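You operate a simulated robot arm through the tools that you are given. There is no shell and no other tool. Be economical: measure what you need, move in short steps, check, and stop when the job is done.

Carry out the task below with a simulated two-armed robot. There is one attempt and no reset: what you move stays moved.

TASK
Open chamber two's hot humidifier pan for cleaning: stop, damp dial OFF, feed shut, lid on the stool.
Fine: lift the lid only when the steam is gone.

It is judged by the outcome, as a careful person would: the job done as asked, and still so three seconds after it is handed in. It fails if anything else is knocked over, pushed out of place, dropped, spilled or broken. Lids that push on must go on centred and level and be pressed home; caps that screw on are set level and turned clockwise until they are tight.

THE ROBOT
Two 6-joint arms with two-finger parallel grippers on one trunk, on a base that drives. Base frame: it is fixed to the floor where the robot stands at the start and does not move with it; the origin is under the middle of the robot, x ahead of it, y to its left, z up. Units: mm, degrees, N and s.
The left shoulder is at the start at [80, 216, 1566], the right one opposite. With the tool pointing down near the work surface each hand reaches from about 100 to 680 mm from the robot's upright axis, wherever it stands, measured 20 degrees to its own side. Places, roughly: can tap button [4000, 300, 1100]; chamber one bleed button [1600, 2400, 800]; chamber one cut-out dial [1800, 2300, 1400]; chamber one demist switch [1900, 2300, 1200]; chamber one drain valve [1800, 2200, 600]; chamber one feed valve [1400, 2400, 600]; chamber one fill button [1600, 2300, 600]; chamber one float test button [1500, 2900, 500]; chamber one humidity dial [1700, 2400, 1400]; chamber one level marker [1700, 2400, 900]; chamber one mute button [1800, 2300, 1200]; chamber one pan valve [1700, 2300, 600]; chamber one reset button [1700, 2400, 1200]; chamber one start button [1500, 2400, 1200]; chamber one stop button [1600, 2400, 1200]; chamber one tank cock [1500, 3100, 300]. Payload 3.43 kg a hand.
Tool frame (each hand has its own): the origin (TCP) lies between the finger pads and is the grasp point; the fingertips stand 30 mm ahead of it; z points along the fingers, y is the line along which they close. Largest opening 94 mm; finger width 28, thickness 10; the body of the gripper, 50 by 96 mm, starts 55 mm behind the TCP.
Orientation is that of the tool frame in the base frame, as a unit quaternion [w, x, y, z]. With the fingers straight down and closing along the base's y, the tool's x points along the base's -x, its y along +y and its z along -z.

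THE INTERFACE
- The arms move only by the tool send_rows. It takes "left_increments", "right_increments" or both (then of equal length, played together; a hand with none holds still); each is a list of rows, each an object (a shift or turn left out is 0, a gripper value left out holds the last) with "translation": the shift along the tool's x, y, z in units of 25 mm (1.0 is 25 mm), a list of three; "rotation": the turn, a rotation vector about the tool's x, y, z in units of 5 degrees (1.0 is 5 degrees), a list of three; "fingers": the finger opening in mm, from 0 to 94. In form: [{"translation": [x, y, z], "rotation": [wx, wy, wz], "fingers": fingers}, ...]. A call has 1 to 12 rows; each row shifts and turns the commanded pose from where the row before left it, along the tool's axes as they then stand. A call with a number of a shift or a turn outside -1 to 1 is refused whole. Each row takes 0.2 s and may step no farther than 50 mm and 8.6 degrees from the row before; otherwise, or with a gripper value out of range, the whole call is refused. A pose out of reach is approached as far as the arm can. The call stops where the force on the tool passes 50 N (or 10 N more than at its start, if that is more) or the arm is blocked; 0.2 s more then pass. The fingers move at their own pace (about 72 mm/s each) and stop on an object; they squeeze with about 25 N. The grip force told is the motor's: it shows also when the fingers shut on nothing. Time passes only in rows, and 0.2 s behind the last, so rows that do not move let the fingers close. It gives the time, the measured TCP pose, the force on the tool (base axes), the opening and the grip force at its end, in the units of the frame above (readings bear some noise), with the torque about the TCP (base axes, N m) and any sound that the robot's microphone picked up.
- Cameras (640 x 400 px; columns grow to the right, rows downward): "scene" is now at [109.4, 13.4, 1730.3]; the picture's right is [0.17, -0.99, 0.00], its down [-0.69, -0.12, -0.72] and it looks along [0.71, 0.12, -0.70] (base axes); focal length 289 px, centre (320, 200). "left" rides on the left gripper at [76, -14, -103] in its tool frame; the picture's right is [0.18, 0.98, 0.00], its down [-0.75, 0.14, -0.64] and it looks along [-0.63, 0.12, 0.77] (tool axes); focal length 243 px, centre (320, 200). "right" rides on the right gripper at [76, 14, -103] in its tool frame; the picture's right is [-0.18, 0.98, 0.00], its down [-0.75, -0.14, -0.64] and it looks along [-0.63, -0.12, 0.77] (tool axes); focal length 243 px, centre (320, 200). There is no depth. A picture from a camera that has moved, and an enlarged one, comes with that camera's place and axes in the base frame and with its lens.
- camera(camera): a new picture of that camera. The clock stands still meanwhile.
- move_column(by): slides the trunk up (or, below 0, down) by that many mm; the arms and the scene camera ride with it, the base frame stays. It gives what a move gives, with no picture.
- base_move(legs): drives the robot by 1 to 6 legs, each [ahead, left, turn to the left] in mm, mm and degrees, along the robot's own axes; the way and the turn of a leg run together, so that a leg with both is an arc; at most 1500 mm and 180 degrees a leg. The arms and the cameras ride along, it lands a little off, and it stops where it bumps. It gives what a move gives.
- head_to(pan, tilt): turns the head with the scene camera to pan (to the left, within 86 degrees either way) and tilt (down, from -29 to 69), counted from straight ahead of the robot. It gives what a move gives.
- close_up(camera, box): a new picture of the part [left, top, right, bottom] of that camera's present view, enlarged. The clock stands still meanwhile.
- hand_in(): hands the job in; it is judged then, once.

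Go step by step. Nothing tells you exact positions but the pictures and the camera data: compare them with the known pose of the tool, close in by small moves and look again before you grip or let go. The budget is 120 turns and 100 pictures, counting those below and the enlarged ones. Unless the task says otherwise, let go and move clear before handing in, and close with one line.

The tools are called after "Request:" as name(argument=value, ...) on one line, values as JSON. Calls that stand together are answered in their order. send_rows: Moves the arms, as the interface text tells. Its arguments: {"type":"object","properties":{"left_increments":{"type":"array"},"right_increments":{"type":"array"}},"required":[]} The other tools are called the same way: move_column (by) slides the trunk up or down; base_move (legs) drives the base; head_to (pan, tilt) turns the head that bears the scene camera; camera (camera) takes a picture; close_up (camera, box) takes an enlarged picture of a part of a camera's view; hand_in () hands the job in.

At the start:

```text
t: 0.0
left_position: [375.6, 104.4, 998.0]
left_orientation: [0.002, -0.001, 1.0, -0.001]
left_ft_force: [-0.4, 1.2, 0.8]
left_torque: [0.01, -0.02, 0.0]
left_grip_width: 94.0
left_gripper_force: 0.1
right_position: [424.8, -180.6, 999.0]
right_orientation: [0.001, 0.0, 1.0, -0.001]
right_ft_force: [0.0, -0.6, -0.9]
right_torque: [0.05, 0.02, -0.01]
right_grip_width: 94.1
right_gripper_force: 0.0
trunk travel left (down, up): [-796.0, 44.0]
robot x, y, heading: [1.3, -0.3, -0.0]
head pan, tilt: [9.7, 44.3]
```

scene: 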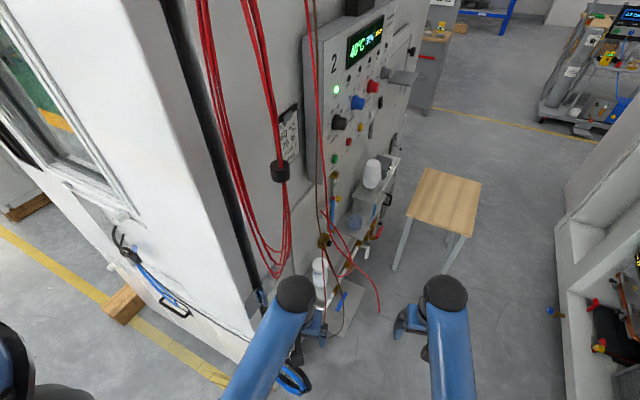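
right: 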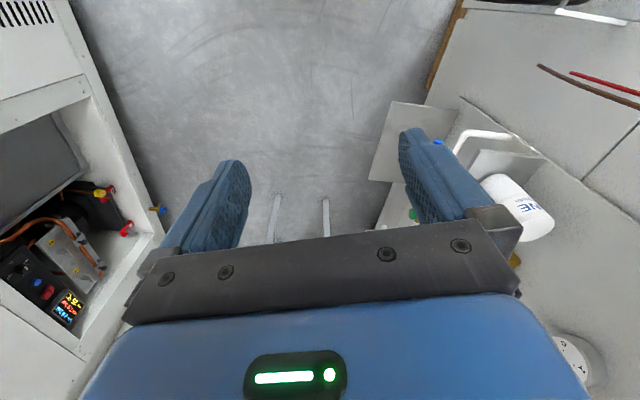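
left: 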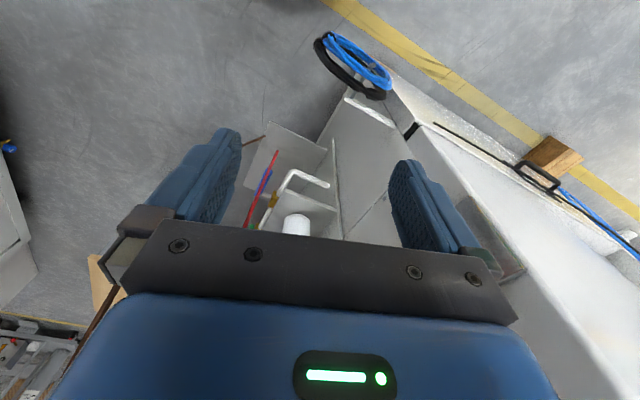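

I see a panel marked "2" ahead-left, with a display, buttons and a shelf beneath it, and a wooden stool to the right. I'll look closer at the panel before moving.

Request:
close_up(camera="scene", box=[290, 0, 430, 90])

Request:
close_up(camera="scene", box=[290, 70, 430, 160])

Request:
close_up(camera="scene", box=[280, 140, 440, 340])

```text
4.44 times, centred on (360, 45) of scene
camera zoom: at [109.4, 13.4, 1730.3], right [0.17, -0.99, 0.0], down [-0.69, -0.12, -0.72], along [0.71, 0.12, -0.7], focal length 1285 px, centre (142, 889)
```

zoom: 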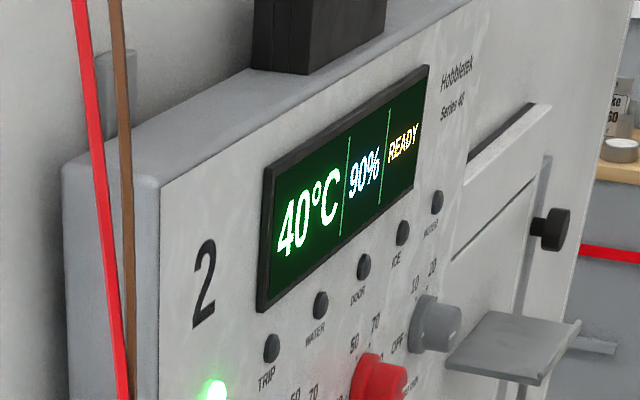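

```text
4.44 times, centred on (360, 115) of scene
camera zoom: at [109.4, 13.4, 1730.3], right [0.17, -0.99, 0.0], down [-0.69, -0.12, -0.72], along [0.71, 0.12, -0.7], focal length 1285 px, centre (142, 578)
```

zoom: 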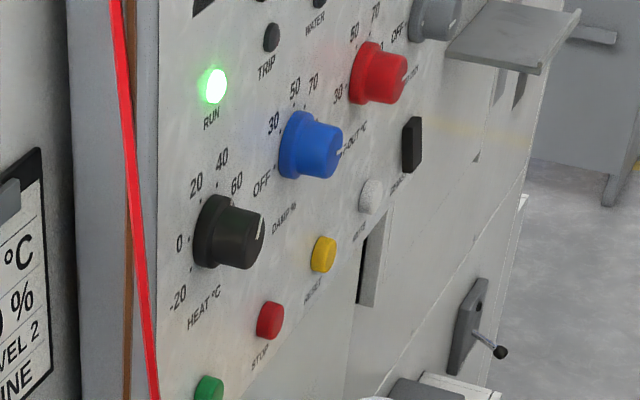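

```text
2.00 times, centred on (360, 240) of scene
camera zoom: at [109.4, 13.4, 1730.3], right [0.17, -0.99, 0.0], down [-0.69, -0.12, -0.72], along [0.71, 0.12, -0.7], focal length 578 px, centre (240, 120)
```

zoom: 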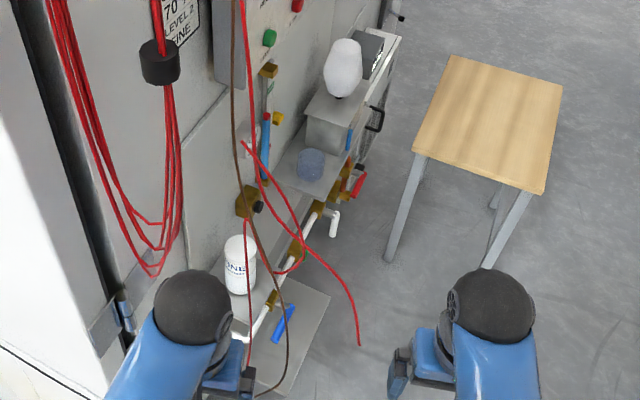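

The panel runs along roughly (0.94, -0.34), with the stop button near [935, 57, 1200] and the stool top at about z 550 around [1400, -490]. I'll check the space to the right before driving there.

Request:
head_to(pan=-50, tilt=45)

Request:
camera(camera="scene")

```text
t: 1.3
left_position: [375.0, 104.7, 997.6]
left_orientation: [0.003, 0.0, 1.0, -0.001]
left_ft_force: [-0.1, -0.5, 0.2]
left_torque: [0.02, 0.0, 0.02]
left_grip_width: 94.0
left_gripper_force: 0.1
right_position: [424.4, -179.5, 998.9]
right_orientation: [0.001, 0.0, 1.0, 0.0]
right_ft_force: [0.2, -0.2, -0.5]
right_torque: [0.01, 0.01, -0.02]
right_grip_width: 94.2
right_gripper_force: 0.1
trunk travel left (down, up): [-796.0, 44.0]
robot x, y, heading: [3.8, 3.8, 0.2]
head pan, tilt: [-50.0, 45.0]
```

```text
93 pictures are left
camera scene: at [81.1, -62.7, 1729.4], right [-0.77, -0.64, 0.0], down [-0.46, 0.54, -0.71], along [0.45, -0.54, -0.71], focal length 289 px, centre (320, 200)
```

scene: 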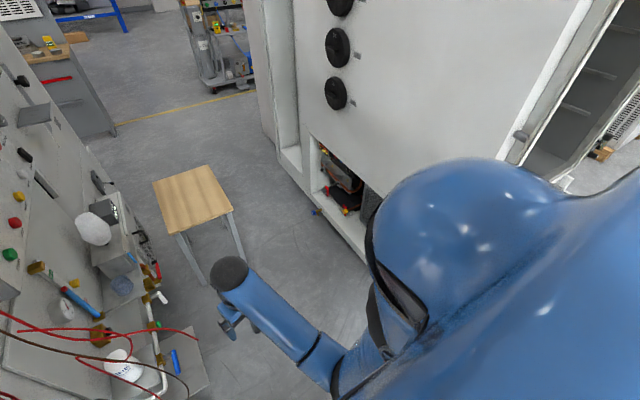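

Comparing the views, loose red and brown cable ends hang near [430, -75, 1000], between the two hands. I'll back straight away from them, shift right, and come forward down the middle of the aisle.

Request:
base_move(legs=[[-350, 0, 0], [0, -540, 0]])

Request:
head_to(pan=20, tilt=35)

Request:
camera(camera="scene")

```text
t: 6.2
left_position: [31.3, -423.0, 997.8]
left_orientation: [0.003, -0.004, 1.0, -0.001]
left_ft_force: [0.5, 0.8, 0.1]
left_torque: [0.0, -0.02, 0.0]
left_grip_width: 93.8
left_gripper_force: 0.1
right_position: [83.2, -708.9, 999.2]
right_orientation: [0.001, -0.004, 1.0, -0.001]
right_ft_force: [0.1, -0.7, 0.2]
right_torque: [-0.01, 0.02, 0.02]
right_grip_width: 94.1
right_gripper_force: 0.1
trunk travel left (down, up): [-796.0, 44.0]
robot x, y, heading: [-343.7, -531.7, 0.4]
head pan, tilt: [-50.0, 45.0]
```

```text
t: 7.6
left_position: [31.2, -424.3, 998.3]
left_orientation: [0.003, -0.003, 1.0, -0.001]
left_ft_force: [0.0, -0.1, 0.4]
left_torque: [0.0, 0.06, 0.01]
left_grip_width: 93.9
left_gripper_force: 0.1
right_position: [82.5, -709.6, 999.9]
right_orientation: [0.001, -0.004, 1.0, -0.001]
right_ft_force: [0.3, -1.1, 0.3]
right_torque: [-0.03, -0.01, -0.03]
right_grip_width: 94.1
right_gripper_force: 0.1
trunk travel left (down, up): [-796.0, 44.0]
robot x, y, heading: [-338.0, -532.3, 0.6]
head pan, tilt: [20.0, 35.0]
```

```text
92 pictures are left
camera scene: at [-231.8, -501.7, 1744.2], right [0.35, -0.94, 0.0], down [-0.54, -0.2, -0.82], along [0.77, 0.29, -0.57], focal length 289 px, centre (320, 200)
```

scene: 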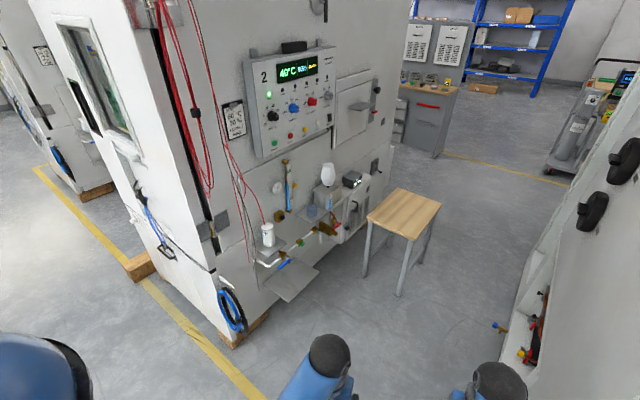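

The unit is now in full view: panel, shelf with valves below it, a small pan unit, and the stool. I'll take close-ups to read the labels.

Request:
close_up(camera="scene", box=[240, 40, 340, 160])

Request:
close_up(camera="scene", box=[230, 145, 390, 305])

```text
3.33 times, centred on (290, 100) of scene
camera zoom: at [-231.8, -501.7, 1744.2], right [0.35, -0.94, 0.0], down [-0.54, -0.2, -0.82], along [0.77, 0.29, -0.57], focal length 963 px, centre (420, 533)
```

zoom: 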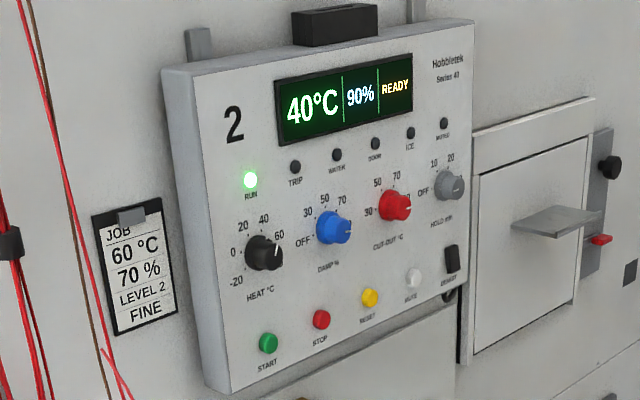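

```text
2.50 times, centred on (310, 225) of scene
camera zoom: at [-231.8, -501.7, 1744.2], right [0.35, -0.94, 0.0], down [-0.54, -0.2, -0.82], along [0.77, 0.29, -0.57], focal length 723 px, centre (345, 138)
```

zoom: 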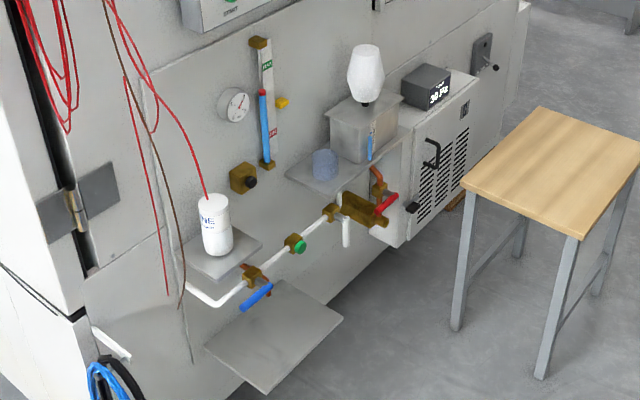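

Labels read: green START, red STOP, blue DAMP dial (OFF is at about 9 o'clock), and a white steam plume on the pan lid. By triangulation, STOP is at [867, 54, 1244], the DAMP knob at [884, 37, 1363], the blue lever at [640, 14, 673] and the lid knob at [1091, -52, 873]; the stool top is at z≈585. I'll drive to face the panel.

Request:
base_move(legs=[[1000, -5, 0], [0, 0, 70.5]])

Request:
head_to(pan=0, tilt=40)

Request:
camera(camera="scene")

```text
t: 16.0
left_position: [698.0, -143.1, 998.7]
left_orientation: [0.002, -0.584, 0.812, 0.0]
left_ft_force: [-0.5, 0.5, -0.1]
left_torque: [-0.01, 0.0, 0.02]
left_grip_width: 93.8
left_gripper_force: 0.0
right_position: [985.2, -187.4, 1000.0]
right_orientation: [0.0, -0.585, 0.811, 0.0]
right_ft_force: [0.2, -0.8, -0.8]
right_torque: [-0.02, 0.02, -0.01]
right_grip_width: 93.9
right_gripper_force: 0.1
trunk travel left (down, up): [-796.0, 44.0]
robot x, y, heading: [679.5, -530.4, 71.2]
head pan, tilt: [20.0, 35.0]
```

```text
t: 16.8
left_position: [697.4, -143.1, 999.0]
left_orientation: [0.003, -0.583, 0.812, 0.001]
left_ft_force: [0.1, -0.3, 0.3]
left_torque: [0.03, -0.01, -0.04]
left_grip_width: 94.2
left_gripper_force: 0.1
right_position: [984.6, -188.2, 998.6]
right_orientation: [0.0, -0.584, 0.812, 0.0]
right_ft_force: [0.1, -0.7, -0.5]
right_torque: [-0.01, 0.0, 0.01]
right_grip_width: 93.9
right_gripper_force: 0.1
trunk travel left (down, up): [-796.0, 44.0]
robot x, y, heading: [678.9, -530.6, 71.5]
head pan, tilt: [0.0, 40.0]
```

```text
89 pictures are left
camera scene: at [713.5, -423.1, 1736.6], right [0.95, -0.32, 0.0], down [-0.2, -0.61, -0.77], along [0.24, 0.73, -0.64], focal length 289 px, centre (320, 200)
```

scene: 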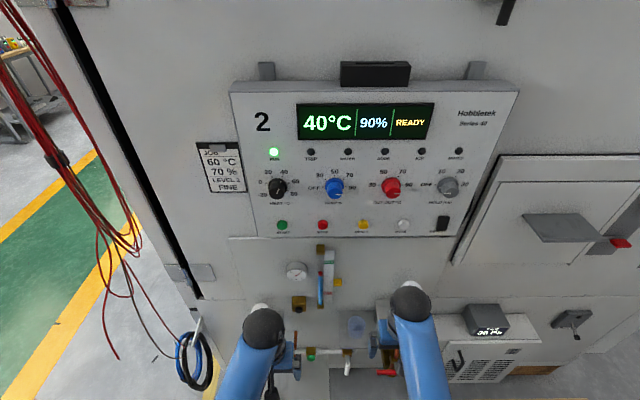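

I'm square to the panel. I'll zoom in on the buttons and dials.

Request:
close_up(camera="scene", box=[250, 140, 410, 240])

Request:
close_up(camera="scene", box=[260, 240, 420, 390])

```text
4.00 times, centred on (330, 190) of scene
camera zoom: at [713.5, -423.1, 1736.6], right [0.95, -0.32, 0.0], down [-0.2, -0.61, -0.77], along [0.24, 0.73, -0.64], focal length 1156 px, centre (280, 240)
```

zoom: 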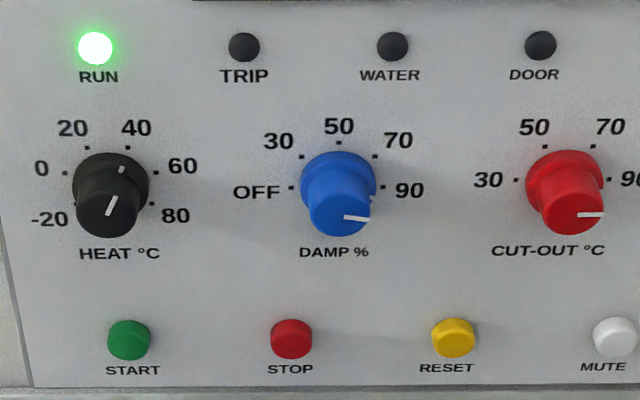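

```text
2.67 times, centred on (340, 315) of scene
camera zoom: at [713.5, -423.1, 1736.6], right [0.95, -0.32, 0.0], down [-0.2, -0.61, -0.77], along [0.24, 0.73, -0.64], focal length 771 px, centre (267, -107)
```

zoom: 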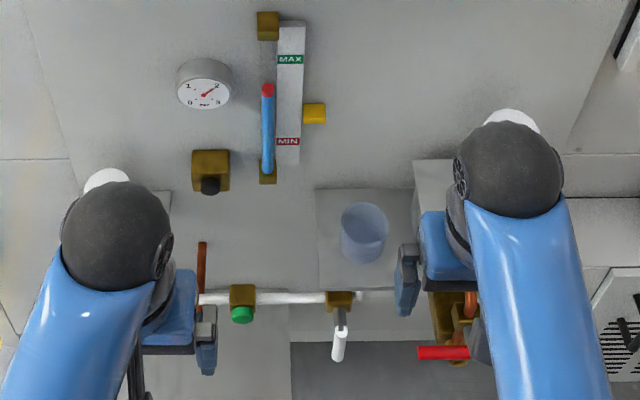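

STOP sits below and just left of the DAMP dial, and the dial points at 90, so OFF is about 180° counter-clockwise. I'll bring the left hand up, with fingers shut and pitched to point at the panel.

Request:
send_rows(left_increments=[{"translation": [0, 0, -0.56], "rotation": [0, -1, 0], "fingers": 0}, {"translation": [-0.05, 0, -0.55], "rotation": [0, -1, 0]}, {"translation": [-0.1, 0, -0.55], "rotation": [0, -1, 0]}, {"translation": [-0.14, 0, -0.54], "rotation": [0, -1, 0]}, {"translation": [-0.19, 0, -0.53], "rotation": [0, -1, 0]}, {"translation": [-0.24, 0, -0.51], "rotation": [0, -1, 0]}, {"translation": [-0.28, 0, -0.48], "rotation": [0, -1, 0]}, {"translation": [-0.32, 0, -0.46], "rotation": [0, -1, 0]}, {"translation": [-0.36, 0, -0.43], "rotation": [0, -1, 0]}])

Request:
send_rows(left_increments=[{"translation": [-0.39, 0, -0.39], "rotation": [0, -1, 0]}, {"translation": [-0.43, 0, -0.36], "rotation": [0, -1, 0]}, {"translation": [-0.46, 0, -0.32], "rotation": [0, -1, 0]}, {"translation": [-0.48, 0, -0.28], "rotation": [0, -1, 0]}, {"translation": [-0.51, 0, -0.24], "rotation": [0, -1, 0]}, {"translation": [-0.53, 0, -0.19], "rotation": [0, -1, 0]}, {"translation": [-0.54, 0, -0.14], "rotation": [0, -1, 0]}, {"translation": [-0.55, 0, -0.1], "rotation": [0, -1, 0]}, {"translation": [-0.55, 0, -0.05], "rotation": [0, -1, 0]}])

Request:
camera(camera="scene")

```text
t: 18.8
left_position: [696.9, -143.9, 1124.3]
left_orientation: [0.314, -0.539, 0.749, 0.225]
left_ft_force: [-0.2, -0.5, -0.3]
left_torque: [0.0, 0.0, 0.02]
left_grip_width: 0.0
left_gripper_force: 25.4
right_position: [984.1, -187.6, 1000.7]
right_orientation: [0.001, -0.584, 0.812, 0.0]
right_ft_force: [-0.5, 0.1, -0.3]
right_torque: [-0.01, 0.02, 0.01]
right_grip_width: 94.0
right_gripper_force: 0.0
trunk travel left (down, up): [-796.0, 44.0]
robot x, y, heading: [676.7, -531.0, 71.3]
head pan, tilt: [0.0, 40.0]
```

```text
t: 20.8
left_position: [707.7, -137.9, 1235.0]
left_orientation: [0.577, -0.411, 0.572, 0.413]
left_ft_force: [-0.2, 0.1, 0.8]
left_torque: [0.02, 0.04, 0.02]
left_grip_width: 0.2
left_gripper_force: 24.7
left hand out of reach, approached as far as the arm can: row 1, 2, 3, 5
right_position: [983.9, -187.7, 999.6]
right_orientation: [0.001, -0.584, 0.812, 0.002]
right_ft_force: [-0.3, 0.5, 0.3]
right_torque: [0.03, -0.01, -0.03]
right_grip_width: 94.1
right_gripper_force: 0.0
trunk travel left (down, up): [-796.0, 44.0]
robot x, y, heading: [676.7, -530.4, 71.3]
head pan, tilt: [0.0, 40.0]
```

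```text
86 pictures are left
camera scene: at [713.5, -423.3, 1736.6], right [0.95, -0.32, 0.0], down [-0.2, -0.61, -0.77], along [0.24, 0.73, -0.64], focal length 289 px, centre (320, 200)
```

scene: 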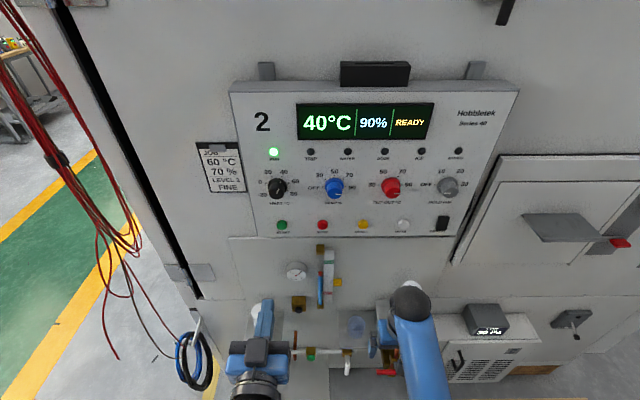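

The hand now points at the panel. I'll slide it right in front of STOP and advance to about 50 mm short.

Request:
send_rows(left_increments=[{"translation": [-0.06, -0.63, 1]}, {"translation": [-0.06, -0.63, 1]}, {"translation": [-0.06, -0.63, 1]}, {"translation": [-0.06, -0.63, 1]}, {"translation": [-0.06, -0.63, 1]}, {"translation": [-0.06, -0.63, 1]}, {}])

Request:
camera(camera="left")

Request:
close_up(camera="scene", box=[250, 150, 410, 250])

```text
t: 22.4
left_position: [847.9, -24.5, 1243.5]
left_orientation: [0.576, -0.412, 0.573, 0.413]
left_ft_force: [0.3, 0.2, -0.3]
left_torque: [-0.01, 0.01, 0.01]
left_grip_width: 0.0
left_gripper_force: 25.3
right_position: [984.0, -187.1, 1000.4]
right_orientation: [0.0, -0.584, 0.812, 0.0]
right_ft_force: [0.2, -0.4, 0.6]
right_torque: [0.02, 0.02, 0.0]
right_grip_width: 94.1
right_gripper_force: 0.1
trunk travel left (down, up): [-796.0, 44.0]
robot x, y, heading: [675.2, -537.4, 71.5]
head pan, tilt: [0.0, 40.0]
```

```text
85 pictures are left
camera left: at [828.6, -127.3, 1165.8], right [-0.93, 0.31, -0.19], down [-0.34, -0.57, 0.75], along [0.13, 0.76, 0.63], focal length 243 px, centre (320, 200)
```

left: 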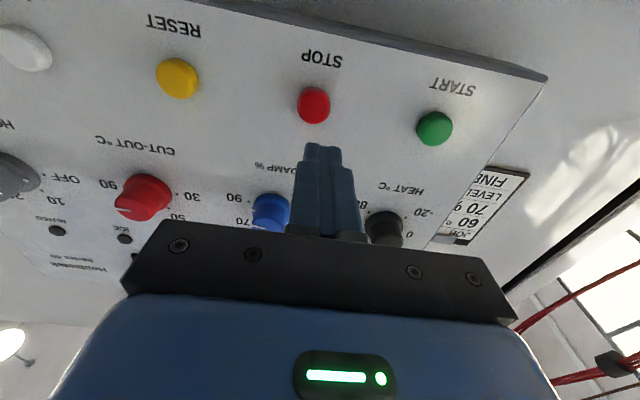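

```text
4.00 times, centred on (330, 200) of scene
camera zoom: at [713.1, -423.5, 1736.7], right [0.95, -0.32, 0.0], down [-0.2, -0.61, -0.77], along [0.24, 0.73, -0.64], focal length 1156 px, centre (280, 200)
```

zoom: 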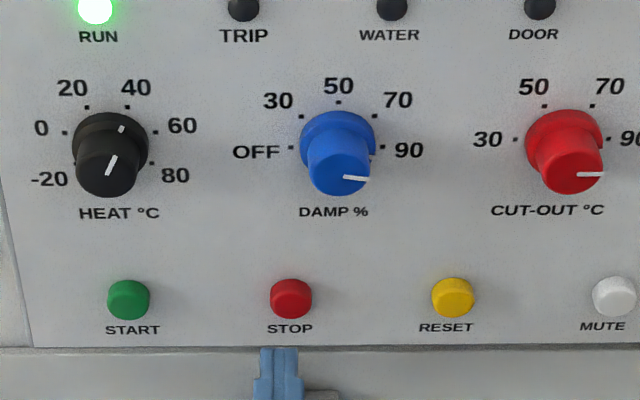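

Triangulating with both cameras puts STOP at [881, 60, 1231]. That is 4 mm right, 12 mm down and 60 mm ahead of the fingertips, so I'll correct and press slowly.

Request:
send_rows(left_increments=[{"translation": [0.5, -0.15, 0.6]}, {"translation": [0, 0, 0.8]}, {"translation": [0, 0, 0.4]}, {"translation": [0, 0, 0.2]}, {"translation": [0, 0, 0.2]}, {"translation": [0, 0, 0.2]}, {"translation": [0, 0, 0.1]}, {}])

Request:
close_up(camera="scene", box=[230, 70, 470, 250])

```text
t: 24.2
left_position: [868.7, 28.7, 1232.5]
left_orientation: [0.576, -0.412, 0.574, 0.413]
left_ft_force: [-6.1, -15.4, -10.0]
left_torque: [-0.3, 0.15, 0.02]
left_grip_width: 0.0
left_gripper_force: 25.0
right_position: [983.0, -190.2, 1001.5]
right_orientation: [0.001, -0.584, 0.812, 0.001]
right_ft_force: [-0.4, 0.1, 0.3]
right_torque: [0.03, 0.0, -0.04]
right_grip_width: 94.1
right_gripper_force: 0.1
trunk travel left (down, up): [-796.0, 44.0]
robot x, y, heading: [678.8, -530.7, 71.6]
head pan, tilt: [0.0, 40.0]
heard: click
```

```text
2.22 times, centred on (350, 160) of scene
camera zoom: at [711.7, -427.2, 1736.8], right [0.95, -0.32, 0.0], down [-0.2, -0.61, -0.77], along [0.24, 0.73, -0.64], focal length 642 px, centre (253, 289)
```

zoom: 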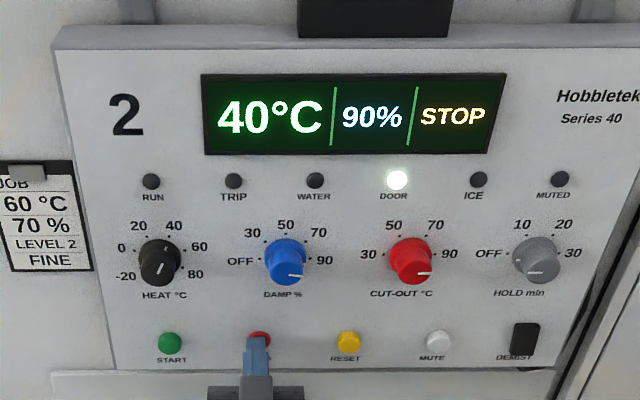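

The display reads STOP and the fingers clicked the button home. I'll back off and rise toward the DAMP dial with the fingers open.

Request:
send_rows(left_increments=[{"translation": [0, 0, -1]}, {"translation": [0, 0, -1]}, {"translation": [0, 0, -1]}, {"translation": [0, 0, -0.6]}, {"translation": [-1, -0.25, 0], "fingers": 60}, {"translation": [-1, -0.25, 0]}, {"translation": [-1, -0.25, 0]}, {"translation": [-1, -0.25, 0]}, {}])

Request:
camera(camera="left")

Request:
camera(camera="scene")

```text
t: 26.2
left_position: [864.0, -61.2, 1333.7]
left_orientation: [0.576, -0.412, 0.573, 0.413]
left_ft_force: [-0.7, -0.5, 0.3]
left_torque: [0.02, 0.01, -0.01]
left_grip_width: 59.7
left_gripper_force: 0.0
right_position: [984.1, -187.2, 1000.2]
right_orientation: [0.001, -0.584, 0.811, 0.0]
right_ft_force: [0.3, 0.3, -0.2]
right_torque: [0.0, 0.0, 0.0]
right_grip_width: 94.2
right_gripper_force: 0.2
trunk travel left (down, up): [-796.0, 44.0]
robot x, y, heading: [679.4, -532.7, 71.4]
head pan, tilt: [0.0, 40.0]
```

```text
82 pictures are left
camera left: at [844.6, -163.2, 1256.8], right [-0.93, 0.31, -0.19], down [-0.34, -0.57, 0.75], along [0.13, 0.76, 0.63], focal length 243 px, centre (320, 200)
```

left: 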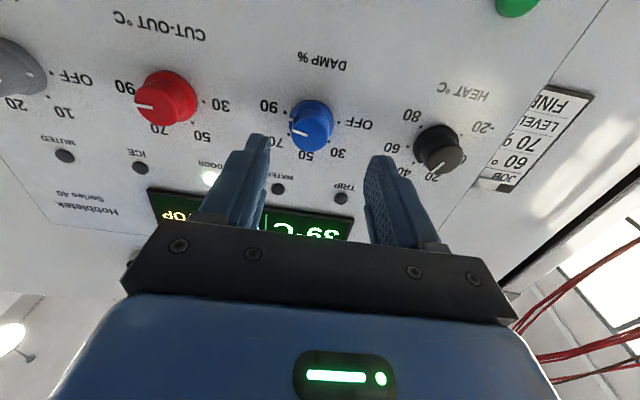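

```text
81 pictures are left
camera scene: at [713.7, -423.4, 1736.6], right [0.95, -0.32, 0.0], down [-0.2, -0.61, -0.77], along [0.24, 0.73, -0.64], focal length 289 px, centre (320, 200)
```

scene: 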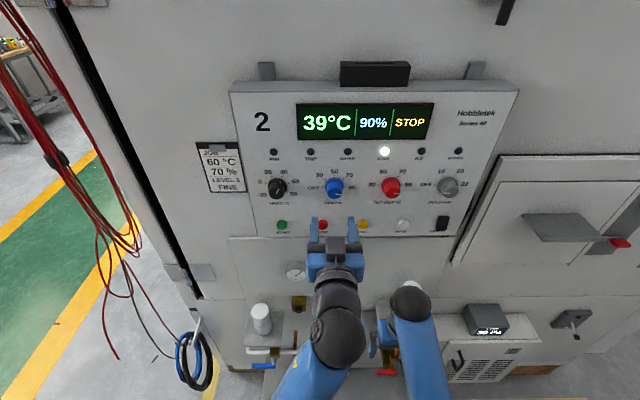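

The DAMP knob front is at about [899, 25, 1350]. I'll centre on it at standoff and pre-roll the hand +90° so one counter-clockwise half turn is possible.

Request:
send_rows(left_increments=[{"translation": [-0.62, -0.22, 0.5]}, {"rotation": [0, 0, 1]}, {"rotation": [0, 0, 1]}, {"rotation": [0, 0, 1]}, {"rotation": [0, 0, 1]}, {"rotation": [0, 0, 1]}, {"rotation": [0, 0, 1]}, {"rotation": [0, 0, 1]}, {"rotation": [0, 0, 1]}, {"rotation": [0, 0, 1]}])

Request:
send_rows(left_increments=[{"rotation": [0, 0, 1]}, {"rotation": [0, 0, 1]}, {"rotation": [0, 0, 1]}, {"rotation": [0, 0, 1]}, {"rotation": [0, 0, 1]}, {"rotation": [0, 0, 1]}, {"rotation": [0, 0, 1]}, {"rotation": [0, 0, 1]}, {"rotation": [0, 0, 1]}, {}])

Request:
camera(camera="left")

Request:
close_up(camera="scene", box=[250, 140, 410, 240])

```text
t: 28.4
left_position: [873.2, -50.7, 1348.1]
left_orientation: [0.373, -0.162, 0.687, 0.603]
left_ft_force: [-0.1, 0.4, 0.2]
left_torque: [-0.02, 0.0, -0.02]
left_grip_width: 59.9
left_gripper_force: 0.0
right_position: [985.2, -188.1, 999.8]
right_orientation: [0.001, -0.584, 0.812, 0.0]
right_ft_force: [0.0, 0.0, -0.1]
right_torque: [0.0, 0.0, 0.02]
right_grip_width: 94.1
right_gripper_force: 0.1
trunk travel left (down, up): [-796.0, 44.0]
robot x, y, heading: [680.2, -531.7, 71.4]
head pan, tilt: [0.0, 40.0]
```

```text
t: 30.6
left_position: [874.5, -50.4, 1347.5]
left_orientation: [0.115, 0.114, 0.696, 0.699]
left_ft_force: [0.2, -0.2, -0.8]
left_torque: [-0.01, 0.0, 0.0]
left_grip_width: 60.1
left_gripper_force: 0.1
right_position: [984.8, -188.0, 999.8]
right_orientation: [0.0, -0.584, 0.812, 0.0]
right_ft_force: [0.1, -1.1, -0.4]
right_torque: [-0.02, -0.01, -0.02]
right_grip_width: 94.0
right_gripper_force: 0.1
trunk travel left (down, up): [-796.0, 44.0]
robot x, y, heading: [678.0, -533.4, 71.3]
head pan, tilt: [0.0, 40.0]
```

```text
80 pictures are left
camera left: at [768.7, -124.7, 1332.3], right [-0.18, 0.05, 0.98], down [0.51, -0.85, 0.14], along [0.84, 0.52, 0.12], focal length 243 px, centre (320, 200)
```

left: 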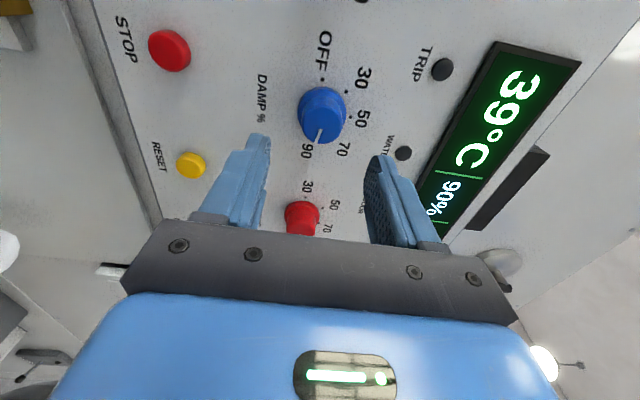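

```text
4.00 times, centred on (330, 190) of scene
camera zoom: at [713.7, -423.2, 1736.6], right [0.95, -0.32, 0.0], down [-0.2, -0.61, -0.77], along [0.24, 0.73, -0.64], focal length 1156 px, centre (280, 240)
```

zoom: 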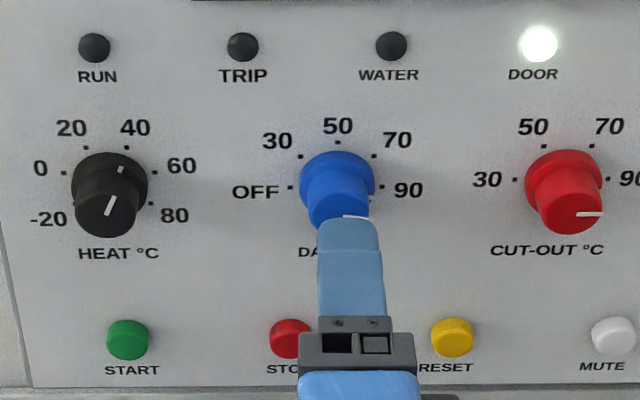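

The hand is centred on the knob within 2 mm. I'll advance 68 mm so the pads straddle it, then grip.

Request:
send_rows(left_increments=[{"translation": [0, 0.08, 1]}, {"translation": [0, 0, 0.8]}, {"translation": [0, 0, 0.5]}, {"translation": [0, 0, 0.4]}, {"fingers": 20}, {}, {}])

Request:
close_up(camera="scene", box=[250, 140, 410, 240])

```text
t: 32.2
left_position: [895.7, 13.0, 1350.9]
left_orientation: [0.115, 0.113, 0.697, 0.699]
left_ft_force: [-0.9, -1.2, -4.2]
left_torque: [-0.17, 0.06, 0.12]
left_grip_width: 33.0
left_gripper_force: 45.3
right_position: [983.8, -186.5, 999.0]
right_orientation: [0.001, -0.584, 0.812, 0.0]
right_ft_force: [-0.2, -0.1, -0.3]
right_torque: [0.0, 0.03, 0.02]
right_grip_width: 93.7
right_gripper_force: 0.1
trunk travel left (down, up): [-796.0, 44.0]
robot x, y, heading: [677.5, -533.2, 71.4]
head pan, tilt: [0.0, 40.0]
```

```text
4.00 times, centred on (330, 190) of scene
camera zoom: at [713.7, -422.8, 1736.5], right [0.95, -0.32, 0.0], down [-0.2, -0.61, -0.77], along [0.24, 0.73, -0.64], focal length 1156 px, centre (280, 240)
```

zoom: 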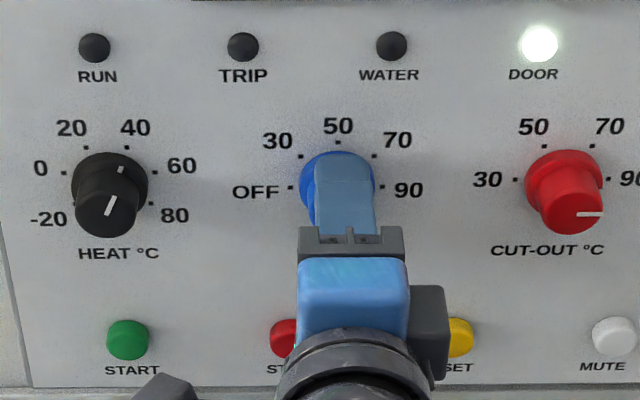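

The knob is gripped at 33 mm. I'll turn it counter-clockwise in two steps.

Request:
send_rows(left_increments=[{"rotation": [0, 0, -1]}, {"rotation": [0, 0, -1]}, {"rotation": [0, 0, -1]}, {"rotation": [0, 0, -1]}, {"rotation": [0, 0, -1]}, {"rotation": [0, 0, -1]}, {"rotation": [0, 0, -1]}, {"rotation": [0, 0, -1]}, {"rotation": [0, 0, -1]}, {"rotation": [0, 0, -1]}, {"rotation": [0, 0, -1]}, {"rotation": [0, 0, -1]}])

Request:
send_rows(left_increments=[{"rotation": [0, 0, -1]}, {"rotation": [0, 0, -1]}, {"rotation": [0, 0, -1]}, {"rotation": [0, 0, -1]}, {"rotation": [0, 0, -1]}, {"rotation": [0, 0, -1]}, {"rotation": [0, 0, -1]}, {"rotation": [0, 0, -1]}, {"rotation": [0, 0, -1]}, {"rotation": [0, 0, -1]}, {"rotation": [0, 0, -1]}, {"rotation": [0, 0, -1]}])

Request:
send_rows(left_increments=[{"rotation": [0, 0, -1]}, {"rotation": [0, 0, -1]}, {"rotation": [0, 0, -1]}, {"rotation": [0, 0, -1]}, {"rotation": [0, 0, -1]}, {"rotation": [0, 0, -1]}, {"rotation": [0, 0, -1]}, {"rotation": [0, 0, -1]}, {"rotation": [0, 0, -1]}, {"rotation": [0, 0, -1]}, {"rotation": [0, 0, -1]}, {}])

Request:
camera(camera="left")

Request:
camera(camera="scene")

```text
t: 34.8
left_position: [894.5, 12.6, 1351.2]
left_orientation: [0.45, -0.251, 0.659, 0.548]
left_ft_force: [-0.4, 0.4, -2.6]
left_torque: [0.74, -0.25, -0.26]
left_grip_width: 32.9
left_gripper_force: 44.8
right_position: [984.7, -188.6, 999.4]
right_orientation: [0.0, -0.583, 0.812, 0.0]
right_ft_force: [-0.2, -0.3, 0.1]
right_torque: [0.0, -0.03, 0.02]
right_grip_width: 94.1
right_gripper_force: 0.0
trunk travel left (down, up): [-796.0, 44.0]
robot x, y, heading: [678.4, -528.6, 71.2]
head pan, tilt: [0.0, 40.0]
```

```text
t: 37.4
left_position: [894.1, 14.0, 1350.4]
left_orientation: [0.663, -0.547, 0.445, 0.251]
left_ft_force: [-0.5, 6.6, 9.5]
left_torque: [1.15, -0.32, 0.63]
left_grip_width: 32.9
left_gripper_force: 45.3
right_position: [985.2, -186.9, 999.8]
right_orientation: [0.0, -0.584, 0.812, 0.0]
right_ft_force: [-0.1, 0.4, -0.1]
right_torque: [0.0, -0.02, -0.02]
right_grip_width: 94.1
right_gripper_force: 0.1
trunk travel left (down, up): [-796.0, 44.0]
robot x, y, heading: [674.6, -531.9, 71.5]
head pan, tilt: [0.0, 40.0]
```

```text
t: 40.0
left_position: [893.9, 13.4, 1350.0]
left_orientation: [0.703, -0.691, 0.143, -0.085]
left_ft_force: [-3.2, 5.6, 6.7]
left_torque: [0.27, -0.13, 0.77]
left_grip_width: 33.1
left_gripper_force: 45.4
right_position: [983.1, -187.5, 999.7]
right_orientation: [0.001, -0.584, 0.812, -0.001]
right_ft_force: [-0.5, -0.2, 0.0]
right_torque: [0.03, 0.02, 0.01]
right_grip_width: 93.8
right_gripper_force: 0.0
trunk travel left (down, up): [-796.0, 44.0]
robot x, y, heading: [681.5, -532.5, 71.6]
head pan, tilt: [0.0, 40.0]
```

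```text
77 pictures are left
camera left: at [934.1, -108.8, 1356.5], right [0.1, -0.03, -0.99], down [-0.93, -0.37, -0.08], along [-0.36, 0.93, -0.06], focal length 243 px, centre (320, 200)
```

left: 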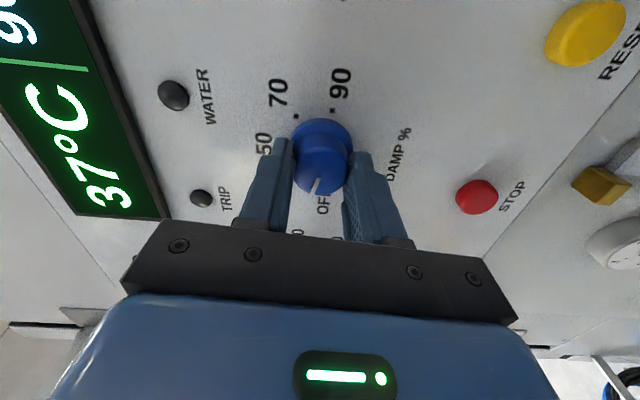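

```text
76 pictures are left
camera scene: at [712.0, -422.0, 1736.5], right [0.95, -0.32, 0.0], down [-0.2, -0.61, -0.77], along [0.24, 0.73, -0.64], focal length 289 px, centre (320, 200)
```

scene: 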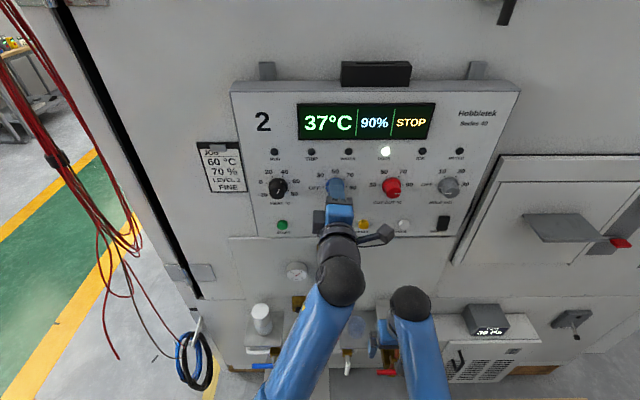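

The pointer appears to sit at OFF. I'll release, back off and check.

Request:
send_rows(left_increments=[{"fingers": 60}, {}, {"translation": [0, 0, -0.5]}, {"translation": [0, 0, -1]}, {"translation": [0, 0, -1]}, {"translation": [0, 0, -1]}, {}])

Request:
close_up(camera="scene", box=[280, 150, 390, 220])

Request:
close_up(camera="left", box=[230, 60, 430, 220])

```text
t: 41.6
left_position: [867.6, -70.9, 1350.2]
left_orientation: [0.704, -0.69, 0.144, -0.085]
left_ft_force: [0.7, 0.7, -0.4]
left_torque: [0.01, -0.01, -0.04]
left_grip_width: 60.0
left_gripper_force: 0.1
right_position: [985.4, -187.3, 998.4]
right_orientation: [0.001, -0.583, 0.812, 0.0]
right_ft_force: [0.4, -0.1, 0.1]
right_torque: [0.0, -0.01, 0.01]
right_grip_width: 93.9
right_gripper_force: 0.1
trunk travel left (down, up): [-796.0, 44.0]
robot x, y, heading: [679.2, -536.3, 71.5]
head pan, tilt: [0.0, 40.0]
```

```text
5.71 times, centred on (335, 185) of scene
camera zoom: at [713.9, -423.2, 1736.6], right [0.95, -0.32, 0.0], down [-0.2, -0.61, -0.77], along [0.24, 0.73, -0.64], focal length 1652 px, centre (234, 286)
```

zoom: 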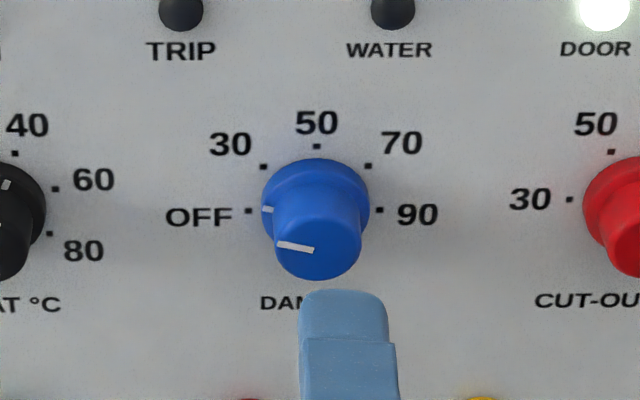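

```text
2.50 times, centred on (330, 140) of left
camera zoom: at [907.6, -192.9, 1356.0], right [0.1, -0.03, -1.0], down [-0.93, -0.37, -0.08], along [-0.36, 0.93, -0.06], focal length 606 px, centre (295, 350)
```

zoom: 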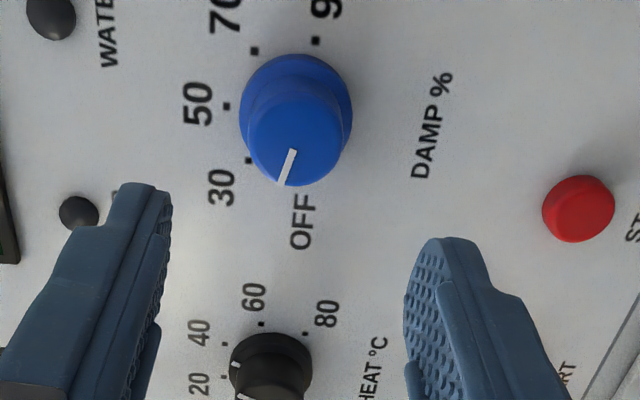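

The pointer is still roughly 12° short of OFF. I'll re-grip and turn it the rest of the way.

Request:
send_rows(left_increments=[{"translation": [0, 0, 1]}, {"translation": [0, 0, 1]}, {"translation": [0, 0, 1]}, {"translation": [0, 0, 0.5]}, {"fingers": 20}, {}, {}, {"rotation": [0, 0, -0.8]}, {"rotation": [0, 0, -0.8]}, {"rotation": [0, 0, -0.9]}, {}])

Request:
send_rows(left_increments=[{"fingers": 60}, {}, {"translation": [0, 0, -0.5]}, {"translation": [0, 0, -1]}, {"translation": [0, 0, -1]}, {"translation": [0, 0, -1]}, {}])

Request:
close_up(camera="scene", box=[280, 150, 390, 220])

```text
t: 44.0
left_position: [895.3, 14.6, 1350.5]
left_orientation: [-0.691, 0.702, -0.066, 0.161]
left_ft_force: [0.9, 5.6, 5.2]
left_torque: [0.02, -0.04, 0.4]
left_grip_width: 33.0
left_gripper_force: 44.5
right_position: [984.4, -187.1, 999.2]
right_orientation: [0.0, -0.585, 0.811, 0.0]
right_ft_force: [-0.1, -0.5, -0.4]
right_torque: [0.0, 0.01, -0.02]
right_grip_width: 94.0
right_gripper_force: 0.1
trunk travel left (down, up): [-796.0, 44.0]
robot x, y, heading: [675.4, -529.2, 71.7]
head pan, tilt: [0.0, 40.0]
```

```text
t: 45.6
left_position: [865.4, -71.1, 1348.4]
left_orientation: [-0.691, 0.702, -0.067, 0.16]
left_ft_force: [0.3, 0.2, -0.3]
left_torque: [-0.02, 0.03, 0.02]
left_grip_width: 60.0
left_gripper_force: 0.0
right_position: [985.6, -187.9, 1000.4]
right_orientation: [0.0, -0.583, 0.812, 0.0]
right_ft_force: [0.3, -0.1, 0.8]
right_torque: [-0.03, 0.02, 0.02]
right_grip_width: 93.8
right_gripper_force: 0.0
trunk travel left (down, up): [-796.0, 44.0]
robot x, y, heading: [678.8, -530.9, 71.6]
head pan, tilt: [0.0, 40.0]
```

```text
5.71 times, centred on (335, 185) of scene
camera zoom: at [713.8, -423.2, 1736.6], right [0.95, -0.32, 0.0], down [-0.2, -0.61, -0.77], along [0.24, 0.73, -0.64], focal length 1652 px, centre (234, 286)
```

zoom: 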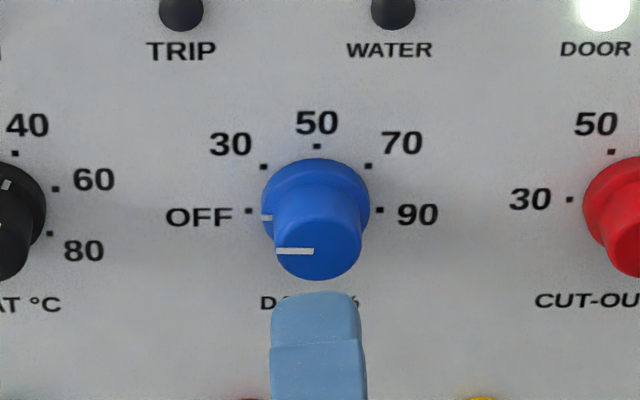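

DAMP now points squarely at OFF. Next I'll draw the left hand back and unroll it, then look down at the valves.

Request:
send_rows(left_increments=[{"translation": [0, 0, -1]}, {"translation": [0, 0, -1]}, {"translation": [0, 0, -1], "rotation": [0, 0, 1]}, {"translation": [0, 0, -1], "rotation": [0, 0, 1]}, {"rotation": [0, 0, 1]}, {"rotation": [0, 0, 1]}, {"rotation": [0, 0, 1]}, {"rotation": [0, 0, 1]}, {"rotation": [0, 0, 1]}, {"rotation": [0, 0, 1]}, {"rotation": [0, 0, 1]}, {"rotation": [0, 0, 1]}])

Request:
send_rows(left_increments=[{"rotation": [0, 0, 1]}, {"rotation": [0, 0, 1]}, {"rotation": [0, 0, 1]}, {"rotation": [0, 0, 1]}, {"rotation": [0, 0, 1]}, {"rotation": [0, 0, 1]}, {"rotation": [0, 0, 1]}, {"rotation": [0, 0, 1]}, {"rotation": [0, 0, 1]}, {"rotation": [0, 0, 0.5]}])

Request:
head_to(pan=0, tilt=60)

Request:
camera(camera="scene")

```text
t: 48.4
left_position: [815.4, -133.9, 1359.1]
left_orientation: [0.691, -0.624, 0.321, 0.172]
left_ft_force: [-0.2, -0.5, 0.2]
left_torque: [0.01, 0.04, 0.01]
left_grip_width: 60.0
left_gripper_force: 0.0
right_position: [984.6, -187.8, 1000.4]
right_orientation: [0.0, -0.583, 0.812, 0.0]
right_ft_force: [-1.2, -0.4, -0.6]
right_torque: [-0.01, 0.03, 0.01]
right_grip_width: 94.0
right_gripper_force: 0.1
trunk travel left (down, up): [-796.0, 44.0]
robot x, y, heading: [678.3, -530.5, 71.4]
head pan, tilt: [0.0, 40.0]
stopped in row 12 (left hand): the arm was blocked; the commanded pose is now the measured one
```

```text
t: 50.6
left_position: [816.3, -133.7, 1358.3]
left_orientation: [0.562, -0.441, 0.546, 0.437]
left_ft_force: [0.3, 0.6, -0.7]
left_torque: [0.05, 0.04, 0.03]
left_grip_width: 59.8
left_gripper_force: 0.0
right_position: [984.5, -187.6, 999.3]
right_orientation: [0.0, -0.583, 0.812, 0.0]
right_ft_force: [-0.2, -0.7, -0.2]
right_torque: [0.02, 0.0, 0.0]
right_grip_width: 94.2
right_gripper_force: 0.0
trunk travel left (down, up): [-796.0, 44.0]
robot x, y, heading: [676.9, -529.5, 71.3]
head pan, tilt: [0.0, 40.0]
```

```text
t: 51.5
left_position: [814.8, -132.9, 1358.7]
left_orientation: [0.563, -0.442, 0.546, 0.436]
left_ft_force: [0.5, 0.5, -0.6]
left_torque: [0.01, 0.02, 0.03]
left_grip_width: 60.0
left_gripper_force: 0.0
right_position: [984.5, -186.7, 998.5]
right_orientation: [0.0, -0.583, 0.812, 0.0]
right_ft_force: [1.0, -0.1, 0.1]
right_torque: [0.0, -0.03, -0.03]
right_grip_width: 94.0
right_gripper_force: 0.0
trunk travel left (down, up): [-796.0, 44.0]
robot x, y, heading: [676.4, -531.4, 71.4]
head pan, tilt: [0.0, 60.0]
```

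```text
72 pictures are left
camera scene: at [707.9, -440.6, 1709.9], right [0.95, -0.32, 0.0], down [-0.28, -0.82, -0.5], along [0.16, 0.47, -0.87], focal length 289 px, centre (320, 200)
```

scene: 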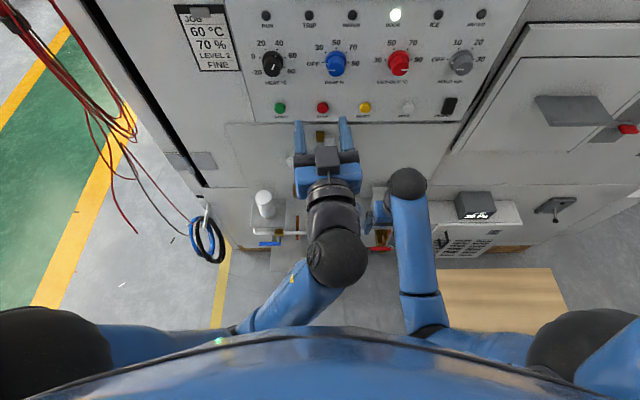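

The blue feed lever is at about [648, 8, 673], 500 mm ahead and 200 mm to my left. I'll zoom in on the valves.

Request:
close_up(camera="scene", box=[235, 180, 325, 270])

Request:
close_up(camera="right", box=[0, 0, 640, 400])

```text
4.44 times, centred on (280, 225) of scene
camera zoom: at [707.9, -440.6, 1709.9], right [0.95, -0.32, 0.0], down [-0.28, -0.82, -0.5], along [0.16, 0.47, -0.87], focal length 1285 px, centre (498, 89)
```

zoom: 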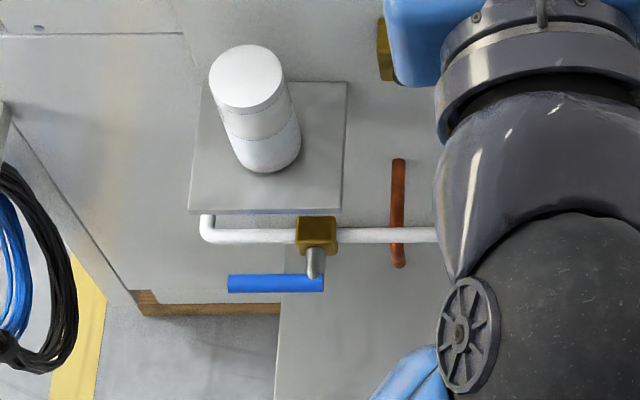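

```text
1.00 times, centred on (320, 200) of right (not enlarged: the box is as wide or as high as the picture)
camera zoom: at [946.2, -253.6, 1100.1], right [-0.87, 0.49, 0.0], down [0.37, 0.67, 0.64], along [0.31, 0.56, -0.77], focal length 243 px, centre (320, 200)
```

zoom: 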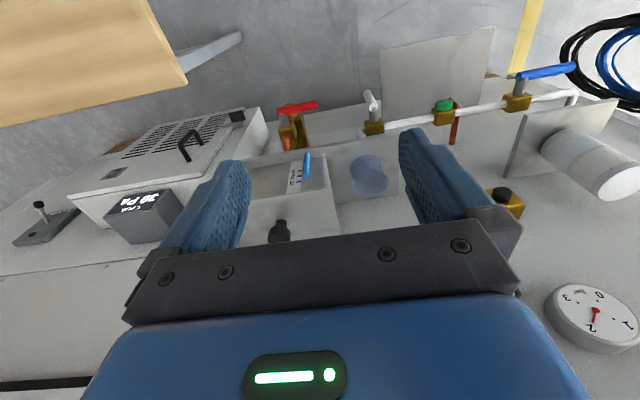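

The feed lever is a bar lying along the pipe (open), on a stem pointing out at me, so it swings in a plane parallel to the wall. The steam plume also seems to have faded. I'll raise the right hand a bit, lower the trunk and look at the valves from nearer.

Request:
send_rows(right_increments=[{"translation": [0, 0, -1]}, {"translation": [0, 0, -1]}, {"translation": [0, 0, -1]}, {"translation": [0, 0, -1]}, {"translation": [0, 0, -1]}, {"translation": [0, 0, -1]}, {"translation": [0, 0, -1]}, {"translation": [0, 0, -1]}])

Request:
move_column(by=-300)

Request:
camera(camera="scene")

Request:
camera(camera="right")

```text
t: 53.3
left_position: [815.9, -134.1, 1358.9]
left_orientation: [0.564, -0.442, 0.545, 0.436]
left_ft_force: [0.6, 0.4, 0.3]
left_torque: [0.01, -0.01, 0.0]
left_grip_width: 60.0
left_gripper_force: 0.1
right_position: [984.3, -188.2, 1000.3]
right_orientation: [0.0, -0.584, 0.812, 0.0]
right_ft_force: [0.3, -0.2, -0.7]
right_torque: [0.02, 0.03, 0.01]
right_grip_width: 93.9
right_gripper_force: 0.0
right hand out of reach, approached as far as the arm can: row 1, 2, 3, 4, 5, 6, 7, 8
trunk travel left (down, up): [-796.0, 44.0]
robot x, y, heading: [678.0, -531.2, 71.3]
head pan, tilt: [0.0, 60.0]
```

```text
t: 56.3
left_position: [816.1, -132.9, 1060.2]
left_orientation: [0.565, -0.443, 0.544, 0.436]
left_ft_force: [-0.4, -0.6, 0.4]
left_torque: [0.03, 0.0, -0.01]
left_grip_width: 60.4
left_gripper_force: 0.1
right_position: [983.8, -186.2, 698.1]
right_orientation: [0.001, -0.583, 0.813, 0.0]
right_ft_force: [-0.5, -0.2, -0.8]
right_torque: [0.0, 0.0, -0.04]
right_grip_width: 93.6
right_gripper_force: 0.1
trunk travel left (down, up): [-496.0, 344.0]
robot x, y, heading: [677.2, -530.3, 71.2]
head pan, tilt: [0.0, 60.0]
```

```text
69 pictures are left
camera scene: at [707.8, -440.8, 1408.8], right [0.95, -0.32, 0.0], down [-0.28, -0.82, -0.5], along [0.16, 0.47, -0.87], focal length 289 px, centre (320, 200)
```

scene: 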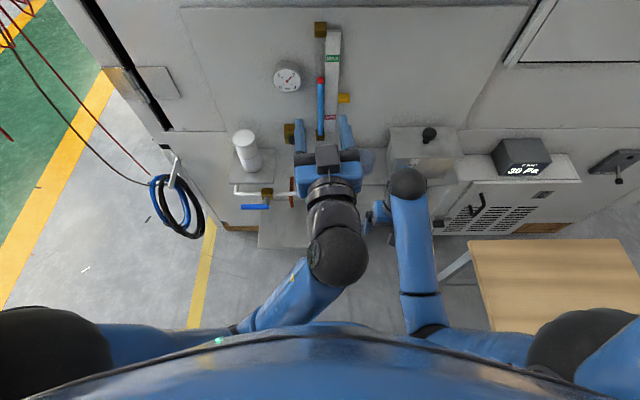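

```text
68 pictures are left
camera right: at [946.2, -253.7, 799.1], right [-0.87, 0.49, 0.0], down [0.37, 0.67, 0.64], along [0.31, 0.56, -0.77], focal length 243 px, centre (320, 200)
```

right: 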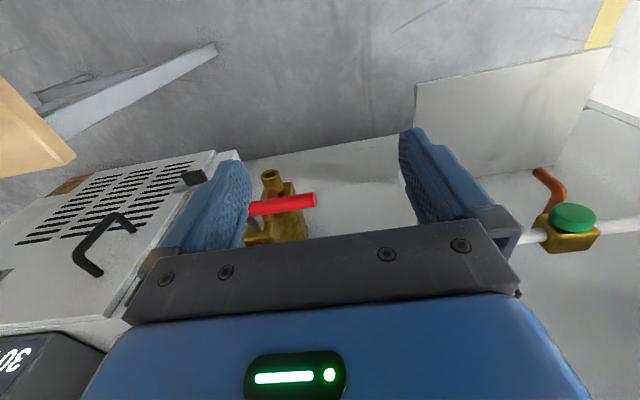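

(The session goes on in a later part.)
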